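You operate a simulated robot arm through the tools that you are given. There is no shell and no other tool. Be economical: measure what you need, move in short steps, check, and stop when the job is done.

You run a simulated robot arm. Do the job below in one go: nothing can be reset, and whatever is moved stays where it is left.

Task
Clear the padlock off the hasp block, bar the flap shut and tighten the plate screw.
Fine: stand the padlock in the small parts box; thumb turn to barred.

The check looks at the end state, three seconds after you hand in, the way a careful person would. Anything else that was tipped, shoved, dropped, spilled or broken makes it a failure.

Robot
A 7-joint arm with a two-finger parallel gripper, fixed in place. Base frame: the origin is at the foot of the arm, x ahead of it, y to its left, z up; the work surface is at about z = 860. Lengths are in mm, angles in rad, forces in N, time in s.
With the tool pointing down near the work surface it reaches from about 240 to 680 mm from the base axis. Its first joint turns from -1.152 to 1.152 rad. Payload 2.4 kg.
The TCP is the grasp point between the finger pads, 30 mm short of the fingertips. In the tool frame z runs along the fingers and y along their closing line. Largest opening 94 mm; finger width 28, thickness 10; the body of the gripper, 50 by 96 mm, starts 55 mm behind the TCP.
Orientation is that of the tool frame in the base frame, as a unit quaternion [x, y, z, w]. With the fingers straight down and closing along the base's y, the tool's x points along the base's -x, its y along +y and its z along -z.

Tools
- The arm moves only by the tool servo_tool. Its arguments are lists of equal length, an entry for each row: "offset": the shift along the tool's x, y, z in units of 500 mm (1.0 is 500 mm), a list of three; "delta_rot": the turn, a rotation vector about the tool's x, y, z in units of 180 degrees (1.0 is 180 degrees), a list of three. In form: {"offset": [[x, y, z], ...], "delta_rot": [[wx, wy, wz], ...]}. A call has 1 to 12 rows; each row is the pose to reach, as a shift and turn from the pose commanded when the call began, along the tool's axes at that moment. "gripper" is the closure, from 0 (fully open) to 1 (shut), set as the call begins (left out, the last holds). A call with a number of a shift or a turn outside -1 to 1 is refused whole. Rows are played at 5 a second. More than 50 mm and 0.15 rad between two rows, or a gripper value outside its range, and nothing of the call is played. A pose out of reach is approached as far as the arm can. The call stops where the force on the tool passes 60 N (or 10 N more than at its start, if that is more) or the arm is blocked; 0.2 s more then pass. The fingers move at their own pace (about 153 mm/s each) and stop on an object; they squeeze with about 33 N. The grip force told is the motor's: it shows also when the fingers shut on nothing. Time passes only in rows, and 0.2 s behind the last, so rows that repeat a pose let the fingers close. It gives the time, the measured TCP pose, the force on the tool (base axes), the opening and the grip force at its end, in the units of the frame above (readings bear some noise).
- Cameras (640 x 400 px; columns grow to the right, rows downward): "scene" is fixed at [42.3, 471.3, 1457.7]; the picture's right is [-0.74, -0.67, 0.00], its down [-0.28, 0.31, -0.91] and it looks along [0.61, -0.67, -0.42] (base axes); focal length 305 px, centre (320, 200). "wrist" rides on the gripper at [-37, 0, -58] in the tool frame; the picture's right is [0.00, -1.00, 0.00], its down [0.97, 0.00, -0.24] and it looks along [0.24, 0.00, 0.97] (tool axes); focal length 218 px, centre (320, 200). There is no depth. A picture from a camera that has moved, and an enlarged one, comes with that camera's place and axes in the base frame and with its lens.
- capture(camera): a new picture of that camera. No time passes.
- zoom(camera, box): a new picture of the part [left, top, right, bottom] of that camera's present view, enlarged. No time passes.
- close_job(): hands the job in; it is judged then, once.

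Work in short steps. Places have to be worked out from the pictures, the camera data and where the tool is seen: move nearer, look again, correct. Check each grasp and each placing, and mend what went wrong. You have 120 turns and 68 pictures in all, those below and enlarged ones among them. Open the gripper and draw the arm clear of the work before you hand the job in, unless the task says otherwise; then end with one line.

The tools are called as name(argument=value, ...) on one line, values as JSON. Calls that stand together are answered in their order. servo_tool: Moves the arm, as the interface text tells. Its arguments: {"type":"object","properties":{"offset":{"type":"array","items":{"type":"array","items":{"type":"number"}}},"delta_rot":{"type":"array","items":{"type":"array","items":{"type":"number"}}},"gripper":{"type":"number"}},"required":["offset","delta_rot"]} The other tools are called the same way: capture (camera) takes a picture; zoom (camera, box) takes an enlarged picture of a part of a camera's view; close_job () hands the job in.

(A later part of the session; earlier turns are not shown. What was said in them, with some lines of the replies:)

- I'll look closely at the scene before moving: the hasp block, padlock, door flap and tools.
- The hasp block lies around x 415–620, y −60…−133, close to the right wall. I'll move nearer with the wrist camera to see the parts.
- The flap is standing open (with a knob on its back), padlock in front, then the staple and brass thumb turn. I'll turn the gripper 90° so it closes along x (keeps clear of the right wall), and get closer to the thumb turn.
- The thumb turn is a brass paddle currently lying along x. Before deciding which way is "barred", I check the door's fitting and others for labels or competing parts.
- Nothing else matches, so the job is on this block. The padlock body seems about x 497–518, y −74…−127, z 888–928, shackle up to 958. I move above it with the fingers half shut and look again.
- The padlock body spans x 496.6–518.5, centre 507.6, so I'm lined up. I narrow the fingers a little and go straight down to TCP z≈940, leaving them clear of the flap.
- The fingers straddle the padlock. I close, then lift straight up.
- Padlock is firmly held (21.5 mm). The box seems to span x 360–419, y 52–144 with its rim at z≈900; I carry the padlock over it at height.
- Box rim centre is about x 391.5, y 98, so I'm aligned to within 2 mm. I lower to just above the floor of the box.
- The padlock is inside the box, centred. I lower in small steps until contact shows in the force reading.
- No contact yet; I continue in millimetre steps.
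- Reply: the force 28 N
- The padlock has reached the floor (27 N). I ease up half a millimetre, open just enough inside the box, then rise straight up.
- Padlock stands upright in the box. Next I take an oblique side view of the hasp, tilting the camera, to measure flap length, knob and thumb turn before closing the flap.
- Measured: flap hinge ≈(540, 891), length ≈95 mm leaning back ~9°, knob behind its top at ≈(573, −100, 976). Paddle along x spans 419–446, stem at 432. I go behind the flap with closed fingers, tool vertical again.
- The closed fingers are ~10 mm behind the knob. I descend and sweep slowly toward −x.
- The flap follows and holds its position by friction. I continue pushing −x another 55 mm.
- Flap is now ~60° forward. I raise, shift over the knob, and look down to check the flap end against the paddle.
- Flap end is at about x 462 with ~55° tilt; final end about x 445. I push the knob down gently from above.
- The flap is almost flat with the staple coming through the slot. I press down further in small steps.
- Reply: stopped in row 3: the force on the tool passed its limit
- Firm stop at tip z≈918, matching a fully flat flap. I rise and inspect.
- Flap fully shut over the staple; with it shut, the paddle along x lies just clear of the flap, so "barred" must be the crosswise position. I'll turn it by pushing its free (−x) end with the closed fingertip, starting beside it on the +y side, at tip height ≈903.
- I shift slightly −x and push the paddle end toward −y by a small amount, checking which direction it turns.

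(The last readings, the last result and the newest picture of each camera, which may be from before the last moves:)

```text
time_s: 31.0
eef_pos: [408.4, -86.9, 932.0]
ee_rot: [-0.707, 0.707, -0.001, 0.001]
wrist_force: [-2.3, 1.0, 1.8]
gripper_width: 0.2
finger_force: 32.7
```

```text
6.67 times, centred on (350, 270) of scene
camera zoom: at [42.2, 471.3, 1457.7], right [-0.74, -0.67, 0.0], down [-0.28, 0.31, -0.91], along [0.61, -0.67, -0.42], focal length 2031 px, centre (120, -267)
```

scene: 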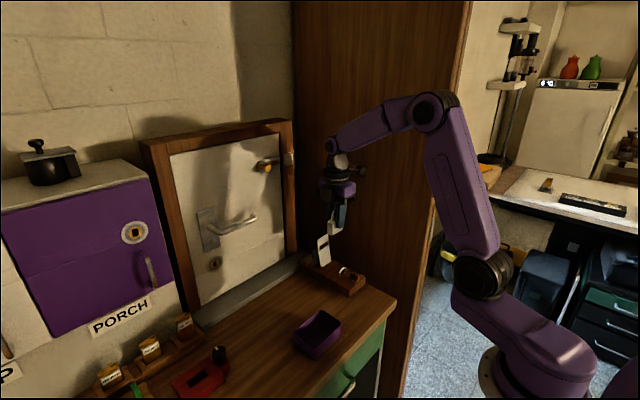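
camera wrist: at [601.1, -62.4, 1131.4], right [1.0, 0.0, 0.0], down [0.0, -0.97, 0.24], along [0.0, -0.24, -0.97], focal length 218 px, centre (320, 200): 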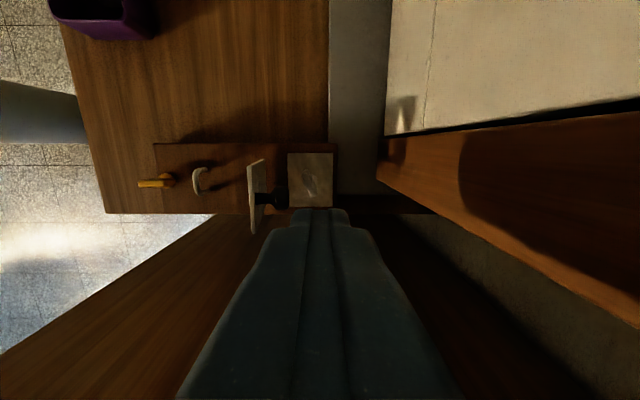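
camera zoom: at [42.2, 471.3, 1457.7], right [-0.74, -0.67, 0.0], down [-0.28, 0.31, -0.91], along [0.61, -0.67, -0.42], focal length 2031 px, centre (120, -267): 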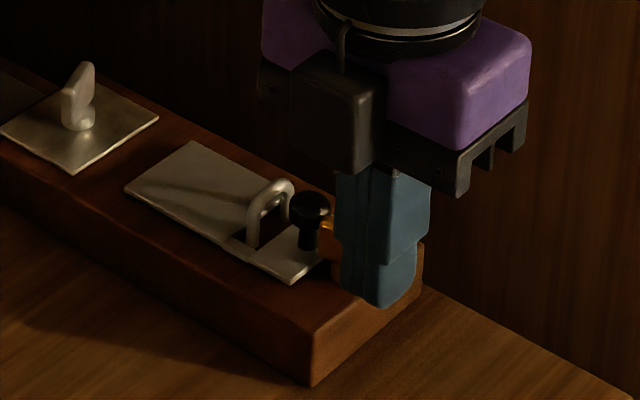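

Little force, so the paddle seems to be turning freely this way. I follow the arc round to the crosswise position.

servo_tool(offset=[[0.003, 0, 0], [0.006, -0.002, 0], [0.009, -0.003, 0], [0.011, -0.005, 0], [0.013, -0.007, 0], [0.015, -0.009, 0], [0.0165, -0.011, 0], [0.0175, -0.0135, 0], [0.0175, -0.0155, 0], [0.0175, -0.0155, 0]], delta_rot=[[0, 0, 0], [0, 0, 0], [0, 0, 0], [0, 0, 0], [0, 0, 0], [0, 0, 0], [0, 0, 0], [0, 0, 0], [0, 0, 0], [0, 0, 0]])

servo_tool(offset=[[-0.02, 0.02, 0], [-0.03, 0.03, -0.05], [-0.03, 0.0, -0.14], [-0.01, -0.03, -0.2], [-0.01, -0.03, -0.2]], delta_rot=[[0, 0, 0], [0, 0, 0], [0, 0, 0], [0, 0, 0], [0, 0, 0]])

zoom(camera="wrist", box=[240, 120, 440, 245])

```text
time_s: 33.2
eef_pos: [416.7, -96.9, 931.4]
ee_rot: [0.707, -0.707, 0.001, -0.002]
wrist_force: [-3.1, -2.2, -0.8]
gripper_width: 0.0
finger_force: 33.5
```

```text
time_s: 34.4
eef_pos: [432.2, -91.8, 1032.5]
ee_rot: [0.707, -0.707, 0.001, -0.002]
wrist_force: [0.1, -0.1, -0.5]
gripper_width: 0.0
finger_force: 32.9
```

```text
3.20 times, centred on (340, 182) of wrist
camera zoom: at [432.6, -53.2, 1091.0], right [1.0, 0.0, 0.0], down [0.0, -0.97, 0.24], along [0.0, -0.24, -0.97], focal length 698 px, centre (256, 256)
```

zoom: 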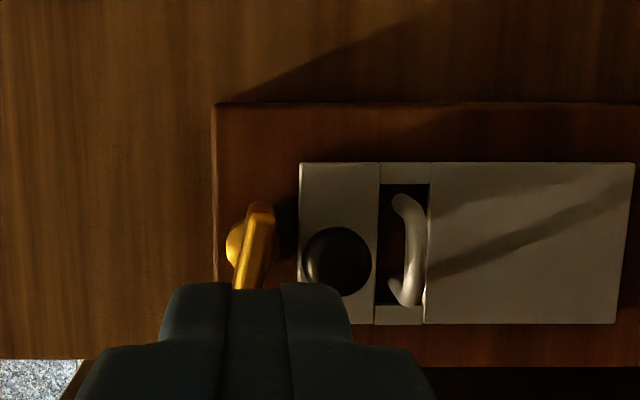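

Turned about 80° the right way round; it looks a few degrees short. I come back beside it on the −x side and square it up with the flat finger face, in small steps.

servo_tool(offset=[[0.0244, 0.0544, 0.04], [0.0244, 0.0544, 0.12], [0.0244, 0.0544, 0.18], [0.0244, 0.0544, 0.201], [0.0244, 0.044, 0.201], [0.0244, 0.037, 0.201], [0.0244, 0.033, 0.201], [0.0244, 0.033, 0.201]], delta_rot=[[0, 0, 0], [0, 0, 0], [0, 0, 0], [0, 0, 0], [0, 0, 0], [0, 0, 0], [0, 0, 0], [0, 0, 0]])

servo_tool(offset=[[0, -0.002, 0], [0, -0.003, 0], [0, -0.003, 0]], delta_rot=[[0, 0, 0], [0, 0, 0], [0, 0, 0]])

```text
time_s: 36.2
eef_pos: [414.3, -103.7, 931.2]
ee_rot: [0.707, -0.707, 0.001, -0.001]
wrist_force: [-0.2, 0.3, 0.5]
gripper_width: 0.0
finger_force: 32.7
```

```text
time_s: 37.0
eef_pos: [416.4, -104.3, 931.7]
ee_rot: [0.708, -0.706, 0.0, 0.0]
wrist_force: [-2.9, -3.4, -0.2]
gripper_width: 0.0
finger_force: 33.2
```

Contact with friction-level force (−3 N). I continue 1 mm at a time until it firms up.

servo_tool(offset=[[0, -0.002, 0], [0, -0.002, 0]], delta_rot=[[0, 0, 0], [0, 0, 0]])

servo_tool(offset=[[0, -0.002, 0], [0, -0.002, 0]], delta_rot=[[0, 0, 0], [0, 0, 0]])

servo_tool(offset=[[0, -0.002, 0], [0, -0.002, 0]], delta_rot=[[0, 0, 0], [0, 0, 0]])

```text
time_s: 37.6
eef_pos: [418.7, -102.7, 931.2]
ee_rot: [-0.707, 0.707, -0.001, 0.001]
wrist_force: [-2.2, -1.4, 0.9]
gripper_width: 0.0
finger_force: 32.6
```

```text
time_s: 38.2
eef_pos: [418.8, -103.3, 932.1]
ee_rot: [0.708, -0.707, 0.001, -0.001]
wrist_force: [-2.8, -2.1, -0.9]
gripper_width: 0.0
finger_force: 32.5
```

```text
time_s: 38.8
eef_pos: [419.4, -102.8, 932.4]
ee_rot: [-0.707, 0.708, 0.0, 0.001]
wrist_force: [-11.8, -2.4, 7.4]
gripper_width: 0.0
finger_force: 33.1
```

It firmed up at x≈419.4 (−12 N). I back off, rise and inspect.

servo_tool(offset=[[0, 0.03, 0], [0, 0.03, -0.06], [0, 0.01, -0.14], [0.008, -0.02, -0.2], [0.008, -0.02, -0.2]], delta_rot=[[0, 0, 0], [0, 0, 0], [0, 0, 0], [0, 0, 0], [0, 0, 0]])

zoom(camera="wrist", box=[240, 120, 400, 220])

zoom(camera="scene", box=[320, 240, 380, 300])

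```text
time_s: 40.0
eef_pos: [431.3, -108.1, 1031.8]
ee_rot: [0.708, -0.706, 0.001, -0.001]
wrist_force: [0.4, 0.4, 0.2]
gripper_width: 0.0
finger_force: 32.9
```

```text
4.00 times, centred on (320, 170) of wrist
camera zoom: at [430.7, -69.4, 1089.7], right [1.0, 0.0, 0.0], down [0.0, -0.97, 0.24], along [0.0, -0.24, -0.97], focal length 873 px, centre (320, 320)
```

zoom: 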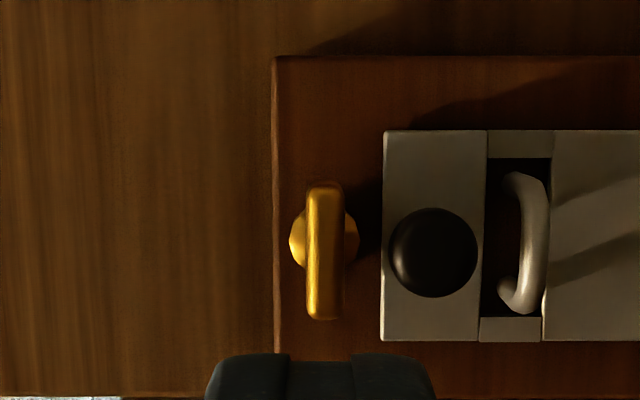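

```text
6.67 times, centred on (350, 270) of scene
camera zoom: at [42.3, 471.3, 1457.7], right [-0.74, -0.67, 0.0], down [-0.28, 0.31, -0.91], along [0.61, -0.67, -0.42], focal length 2031 px, centre (120, -267)
```

zoom: 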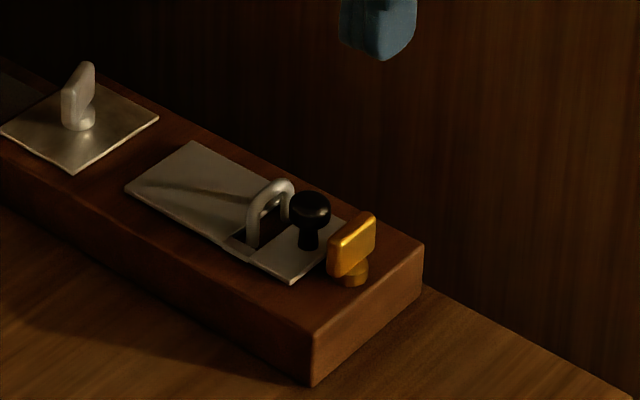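

The thumb turn now stands squarely crosswise over the barred position and the flap is flat. Next, the plate screw: I move above it to look.

servo_tool(offset=[[0, -0.08, -0.03], [0, -0.16, -0.03], [0, -0.24, -0.03], [0, -0.318, -0.03], [0, -0.318, -0.03]], delta_rot=[[0, 0, 0], [0, 0, 0], [0, 0, 0], [0, 0, 0], [0, 0, 0]])

zoom(camera="wrist", box=[240, 130, 400, 230])

zoom(camera="scene", box=[295, 230, 355, 275])

```text
time_s: 41.2
eef_pos: [589.1, -104.9, 1046.9]
ee_rot: [0.707, -0.707, 0.001, -0.002]
wrist_force: [0.6, 0.5, -0.1]
gripper_width: 0.0
finger_force: 33.4
```

```text
4.00 times, centred on (320, 180) of wrist
camera zoom: at [589.1, -69.0, 1104.5], right [1.0, 0.0, 0.0], down [0.0, -0.97, 0.24], along [0.0, -0.24, -0.97], focal length 873 px, centre (320, 280)
```

zoom: 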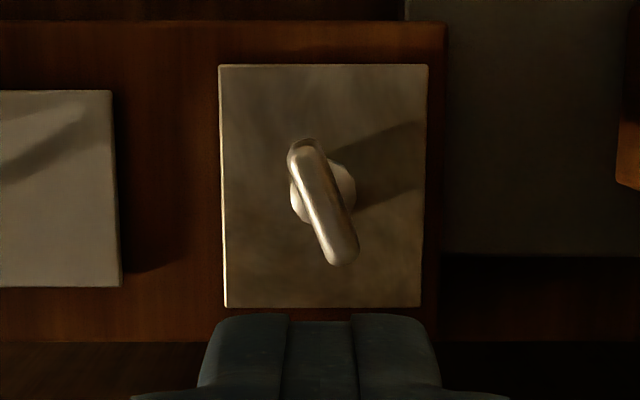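

```text
8.89 times, centred on (325, 252) of scene
camera zoom: at [42.3, 471.3, 1457.7], right [-0.74, -0.67, 0.0], down [-0.28, 0.31, -0.91], along [0.61, -0.67, -0.42], focal length 2708 px, centre (276, -267)
```

zoom: 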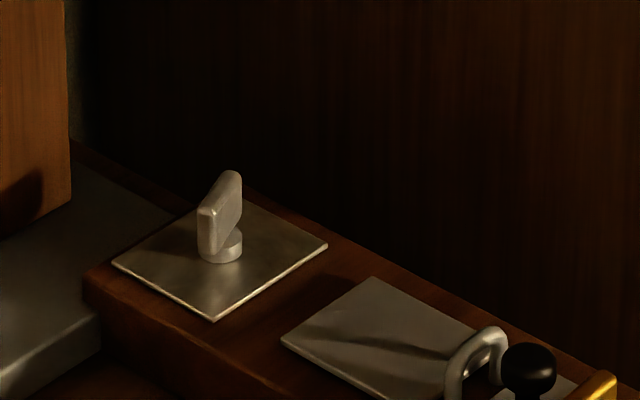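

The screw's wing has its axis at about (590, −99.5), wing direction ~23° off y, so gripping it through a big turn would bring the gripper body into the wall. I'll turn it clockwise by pushing, as with the thumb turn. First I go down left of it.

servo_tool(offset=[[-0.045, 0.056, 0.04], [-0.045, 0.056, 0.1], [-0.045, 0.056, 0.17], [-0.045, 0.056, 0.226], [-0.045, 0.056, 0.226]], delta_rot=[[0, 0, 0], [0, 0, 0], [0, 0, 0], [0, 0, 0], [0, 0, 0]])

zoom(camera="scene", box=[295, 220, 365, 275])

```text
time_s: 42.4
eef_pos: [560.6, -84.6, 932.8]
ee_rot: [0.707, -0.707, 0.001, -0.001]
wrist_force: [0.1, -0.3, 0.0]
gripper_width: 0.0
finger_force: 33.4
```

```text
7.27 times, centred on (330, 248) of scene
camera zoom: at [42.3, 471.3, 1457.7], right [-0.74, -0.67, 0.0], down [-0.28, 0.31, -0.91], along [0.61, -0.67, -0.42], focal length 2216 px, centre (247, -146)
```

zoom: 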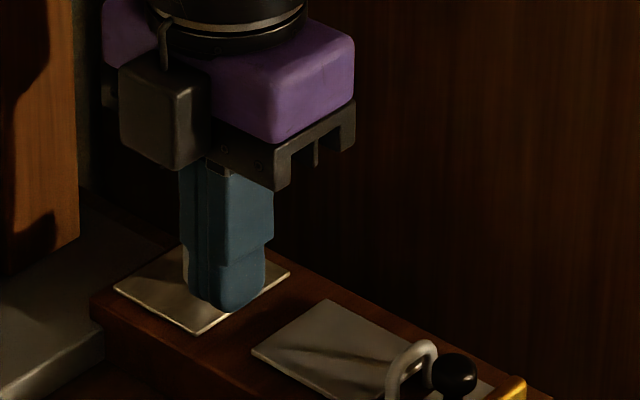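

Fingertip is left of the wing's near end. I push +x about 14 mm, watching the force.

servo_tool(offset=[[0, -0.008, 0], [0, -0.014, 0], [0, -0.018, 0], [0, -0.022, 0], [0, -0.022, 0]], delta_rot=[[0, 0, 0], [0, 0, 0], [0, 0, 0], [0, 0, 0], [0, 0, 0]])

servo_tool(offset=[[0, -0.003, 0], [0, -0.006, 0], [0, -0.006, 0]], delta_rot=[[0, 0, 0], [0, 0, 0], [0, 0, 0]])

capture(camera="wrist")

```text
time_s: 43.6
eef_pos: [571.9, -84.8, 933.9]
ee_rot: [0.707, -0.707, 0.002, -0.001]
wrist_force: [-1.8, 0.2, 1.1]
gripper_width: 0.0
finger_force: 33.1
```

```text
time_s: 44.4
eef_pos: [573.6, -84.5, 934.1]
ee_rot: [-0.707, 0.707, -0.001, 0.0]
wrist_force: [-2.7, 3.8, -0.5]
gripper_width: 0.0
finger_force: 33.2
```

```text
18 pictures are left
camera wrist: at [574.9, -46.3, 991.7], right [1.0, 0.0, 0.0], down [0.0, -0.97, 0.24], along [0.0, -0.24, -0.97], focal length 218 px, centre (320, 200)
```

wrist: 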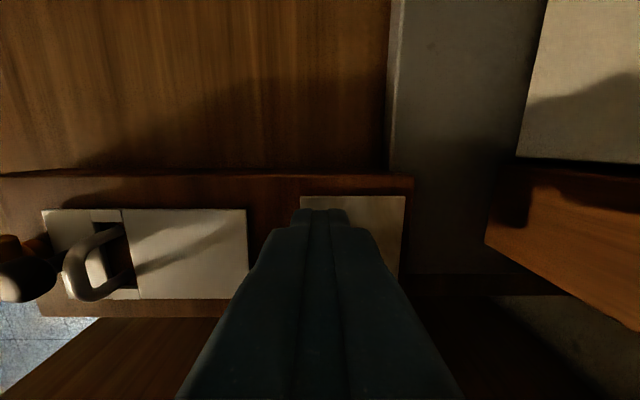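

Friction-level force, wing about straight along y now. I shift to use the finger's corner and continue the clockwise arc, checking force midway.

servo_tool(offset=[[-0.008, 0, 0], [-0.016, 0, 0], [-0.0166, -0.004, 0], [-0.0166, -0.008, 0], [-0.0162, -0.0107, 0], [-0.0158, -0.0134, 0], [-0.0148, -0.0158, 0], [-0.0138, -0.0182, 0], [-0.0138, -0.0182, 0]], delta_rot=[[0, 0, 0], [0, 0, 0], [0, 0, 0], [0, 0, 0], [0, 0, 0], [0, 0, 0], [0, 0, 0], [0, 0, 0], [0, 0, 0]])

servo_tool(offset=[[0.0018, -0.0022, 0], [0.0036, -0.0042, 0], [0.0057, -0.006, 0], [0.0078, -0.0076, 0], [0.01, -0.0086, 0], [0.0128, -0.0094, 0], [0.0128, -0.0094, 0]], delta_rot=[[0, 0, 0], [0, 0, 0], [0, 0, 0], [0, 0, 0], [0, 0, 0], [0, 0, 0], [0, 0, 0]])

```text
time_s: 46.4
eef_pos: [583.9, -77.8, 935.3]
ee_rot: [0.707, -0.707, 0.001, 0.0]
wrist_force: [-0.2, 5.7, -0.5]
gripper_width: 0.2
finger_force: 33.2
```

```text
time_s: 48.0
eef_pos: [589.0, -82.4, 933.0]
ee_rot: [0.708, -0.706, 0.001, -0.001]
wrist_force: [-3.5, 16.8, 6.0]
gripper_width: 0.0
finger_force: 32.8
```

Force rose to ~17 N near α≈0. I back off, rise and look at the wing.

servo_tool(offset=[[-0.02, 0, 0], [-0.02, 0, -0.06], [0.01, 0, -0.15], [0.046, 0, -0.226], [0.046, 0, -0.226]], delta_rot=[[0, 0, 0], [0, 0, 0], [0, 0, 0], [0, 0, 0], [0, 0, 0]])

zoom(camera="wrist", box=[240, 130, 400, 230])

```text
time_s: 49.2
eef_pos: [589.5, -108.1, 1046.1]
ee_rot: [0.707, -0.707, 0.002, 0.0]
wrist_force: [-0.1, 0.5, -0.5]
gripper_width: 0.0
finger_force: 33.2
```

```text
4.00 times, centred on (320, 180) of wrist
camera zoom: at [589.3, -70.0, 1104.8], right [1.0, 0.0, 0.0], down [0.0, -0.97, 0.24], along [0.0, -0.24, -0.97], focal length 873 px, centre (320, 280)
```

zoom: 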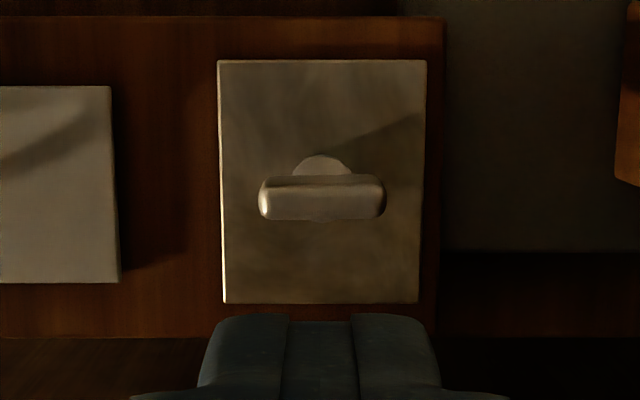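

The wing has turned ~113° clockwise and lies along x; whether 17 N was a stop or just flat contact across the axis is unclear. I test by pushing the +x end further clockwise (toward −y), off-axis.

servo_tool(offset=[[-0.0642, -0.03, 0.0], [-0.0642, -0.042, 0.08], [-0.0642, -0.042, 0.16], [-0.0642, -0.042, 0.224], [-0.0642, -0.042, 0.224]], delta_rot=[[0, 0, 0], [0, 0, 0], [0, 0, 0], [0, 0, 0], [0, 0, 0]])

servo_tool(offset=[[0.006, 0, 0], [0.01, 0, 0], [0.013, 0, 0], [0.013, 0, 0]], delta_rot=[[0, 0, 0], [0, 0, 0], [0, 0, 0], [0, 0, 0]])

servo_tool(offset=[[0.002, 0, 0], [0.004, 0, 0], [0.004, 0, 0]], delta_rot=[[0, 0, 0], [0, 0, 0], [0, 0, 0]])

```text
time_s: 50.4
eef_pos: [611.0, -76.0, 933.2]
ee_rot: [0.708, -0.707, 0.001, -0.002]
wrist_force: [0.2, 0.5, 0.0]
gripper_width: 0.0
finger_force: 32.5
```

```text
time_s: 51.4
eef_pos: [609.8, -81.2, 934.5]
ee_rot: [0.707, -0.707, 0.001, -0.001]
wrist_force: [-0.3, 0.7, 0.6]
gripper_width: 0.0
finger_force: 33.3
```

```text
time_s: 52.2
eef_pos: [609.7, -84.0, 935.8]
ee_rot: [-0.707, 0.707, 0.0, 0.001]
wrist_force: [0.1, 2.6, -2.9]
gripper_width: 0.0
finger_force: 33.2
```

servo_tool(offset=[[0.002, 0, 0], [0.004, 0, 0], [0.004, 0, 0]], delta_rot=[[0, 0, 0], [0, 0, 0], [0, 0, 0]])

servo_tool(offset=[[0.002, 0, 0], [0.004, 0, 0], [0.004, 0, 0]], delta_rot=[[0, 0, 0], [0, 0, 0], [0, 0, 0]])

```text
time_s: 53.0
eef_pos: [609.7, -82.2, 934.8]
ee_rot: [0.708, -0.706, 0.001, -0.002]
wrist_force: [0.5, 13.6, -1.8]
gripper_width: 0.0
finger_force: 33.0
```

```text
time_s: 53.8
eef_pos: [609.8, -83.8, 935.5]
ee_rot: [0.708, -0.706, 0.0, -0.002]
wrist_force: [-4.0, 21.1, 0.7]
gripper_width: 0.0
finger_force: 33.3
```

The tool holds at y≈−83 while the force climbs to 21 N off-axis (friction was ~3–5 N): the screw is tight against its stop. I back off, open the gripper and draw clear, then check everything.

servo_tool(offset=[[-0.025, 0, 0], [-0.025, 0, -0.08], [-0.025, 0, -0.17], [-0.025, 0.03, -0.26], [-0.06, 0.11, -0.3], [-0.08, 0.2, -0.32], [-0.08, 0.26, -0.32], [-0.08, 0.26, -0.32]], delta_rot=[[0, 0, 0], [0, 0, 0], [0, 0, 0], [0, 0, 0], [0, 0, 0], [0, 0, 0], [0, 0, 0], [0, 0, 0]])

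capture(camera="scene")

zoom(camera="wrist", box=[220, 120, 480, 280])

zoom(camera="scene", box=[280, 225, 390, 365])

```text
time_s: 55.6
eef_pos: [479.5, -48.0, 1094.9]
ee_rot: [-0.706, 0.708, -0.002, 0.001]
wrist_force: [0.0, -0.2, 0.6]
gripper_width: 0.0
finger_force: 33.0
```

```text
16 pictures are left
```

scene: 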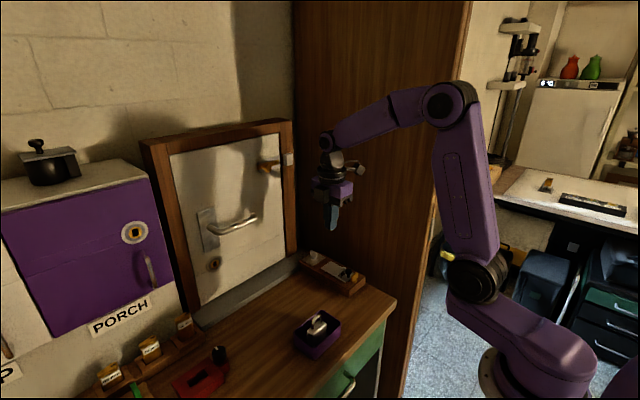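

```text
2.46 times, centred on (350, 200) of wrist
camera zoom: at [479.2, -10.1, 1153.1], right [1.0, 0.0, 0.0], down [0.0, -0.97, 0.24], along [0.0, -0.24, -0.97], focal length 537 px, centre (246, 200)
```

zoom: 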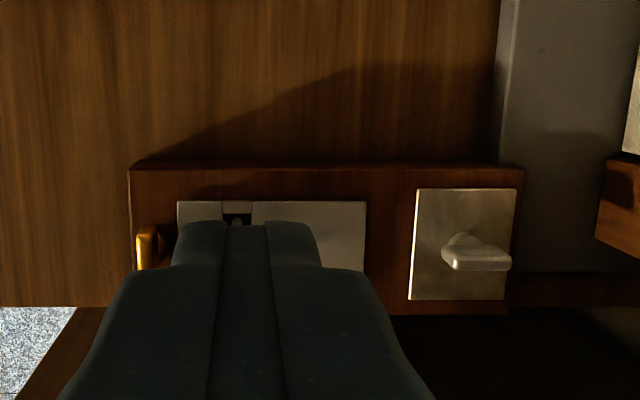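

```text
2.86 times, centred on (335, 295) of scene
camera zoom: at [42.3, 471.3, 1457.7], right [-0.74, -0.67, 0.0], down [-0.28, 0.31, -0.91], along [0.61, -0.67, -0.42], focal length 870 px, centre (277, -71)
```

zoom: 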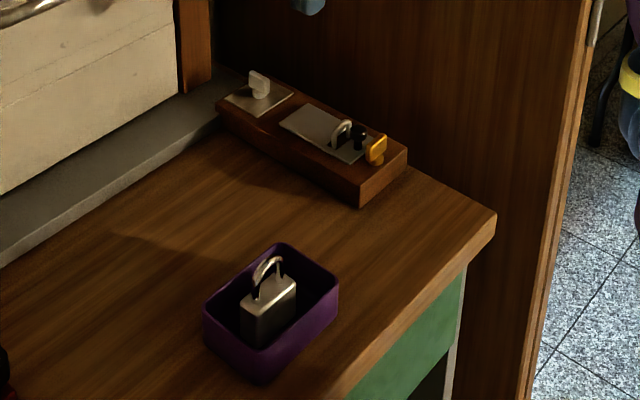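

All states look right. I open the gripper and draw the arm further clear before handing in.

servo_tool(offset=[[-0.06, 0.03, -0.06], [-0.12, 0.06, -0.12], [-0.16, 0.08, -0.18], [-0.16, 0.08, -0.18]], delta_rot=[[0, 0, 0], [0, 0, 0], [0, 0, 0], [0, 0, 0]], gripper=0.0)

zoom(camera="scene", box=[295, 235, 375, 300])

```text
time_s: 56.6
eef_pos: [437.5, 32.4, 1184.8]
ee_rot: [0.707, -0.707, 0.001, -0.001]
wrist_force: [0.6, -0.3, 0.1]
gripper_width: 93.9
finger_force: 0.0
```

```text
6.15 times, centred on (335, 268) of scene
camera zoom: at [42.3, 471.3, 1457.7], right [-0.74, -0.67, 0.0], down [-0.28, 0.31, -0.91], along [0.61, -0.67, -0.42], focal length 1875 px, centre (228, -215)
```

zoom: 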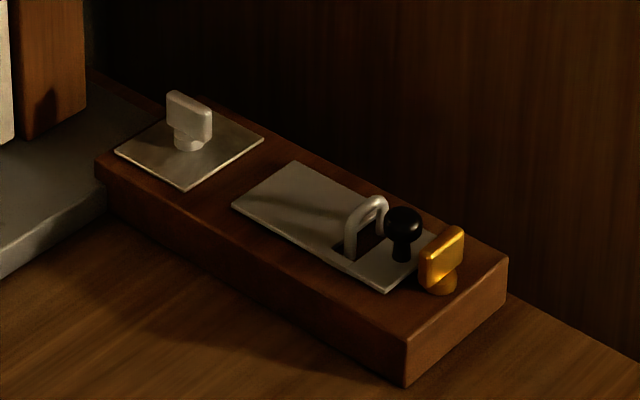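

The flap is flat over the staple, the thumb turn is crosswise and the screw is tight. The padlock stands in the box and the arm is clear with the gripper open, so I hand in.

close_job()

```text
The job is handed in.
```

I handed the job in with the padlock standing in the purple box (taken as the small parts box), the flap shut over the staple, the thumb turn set crosswise (nothing marks "barred", so I judged that from the geometry), and the plate screw turned clockwise to its stop.
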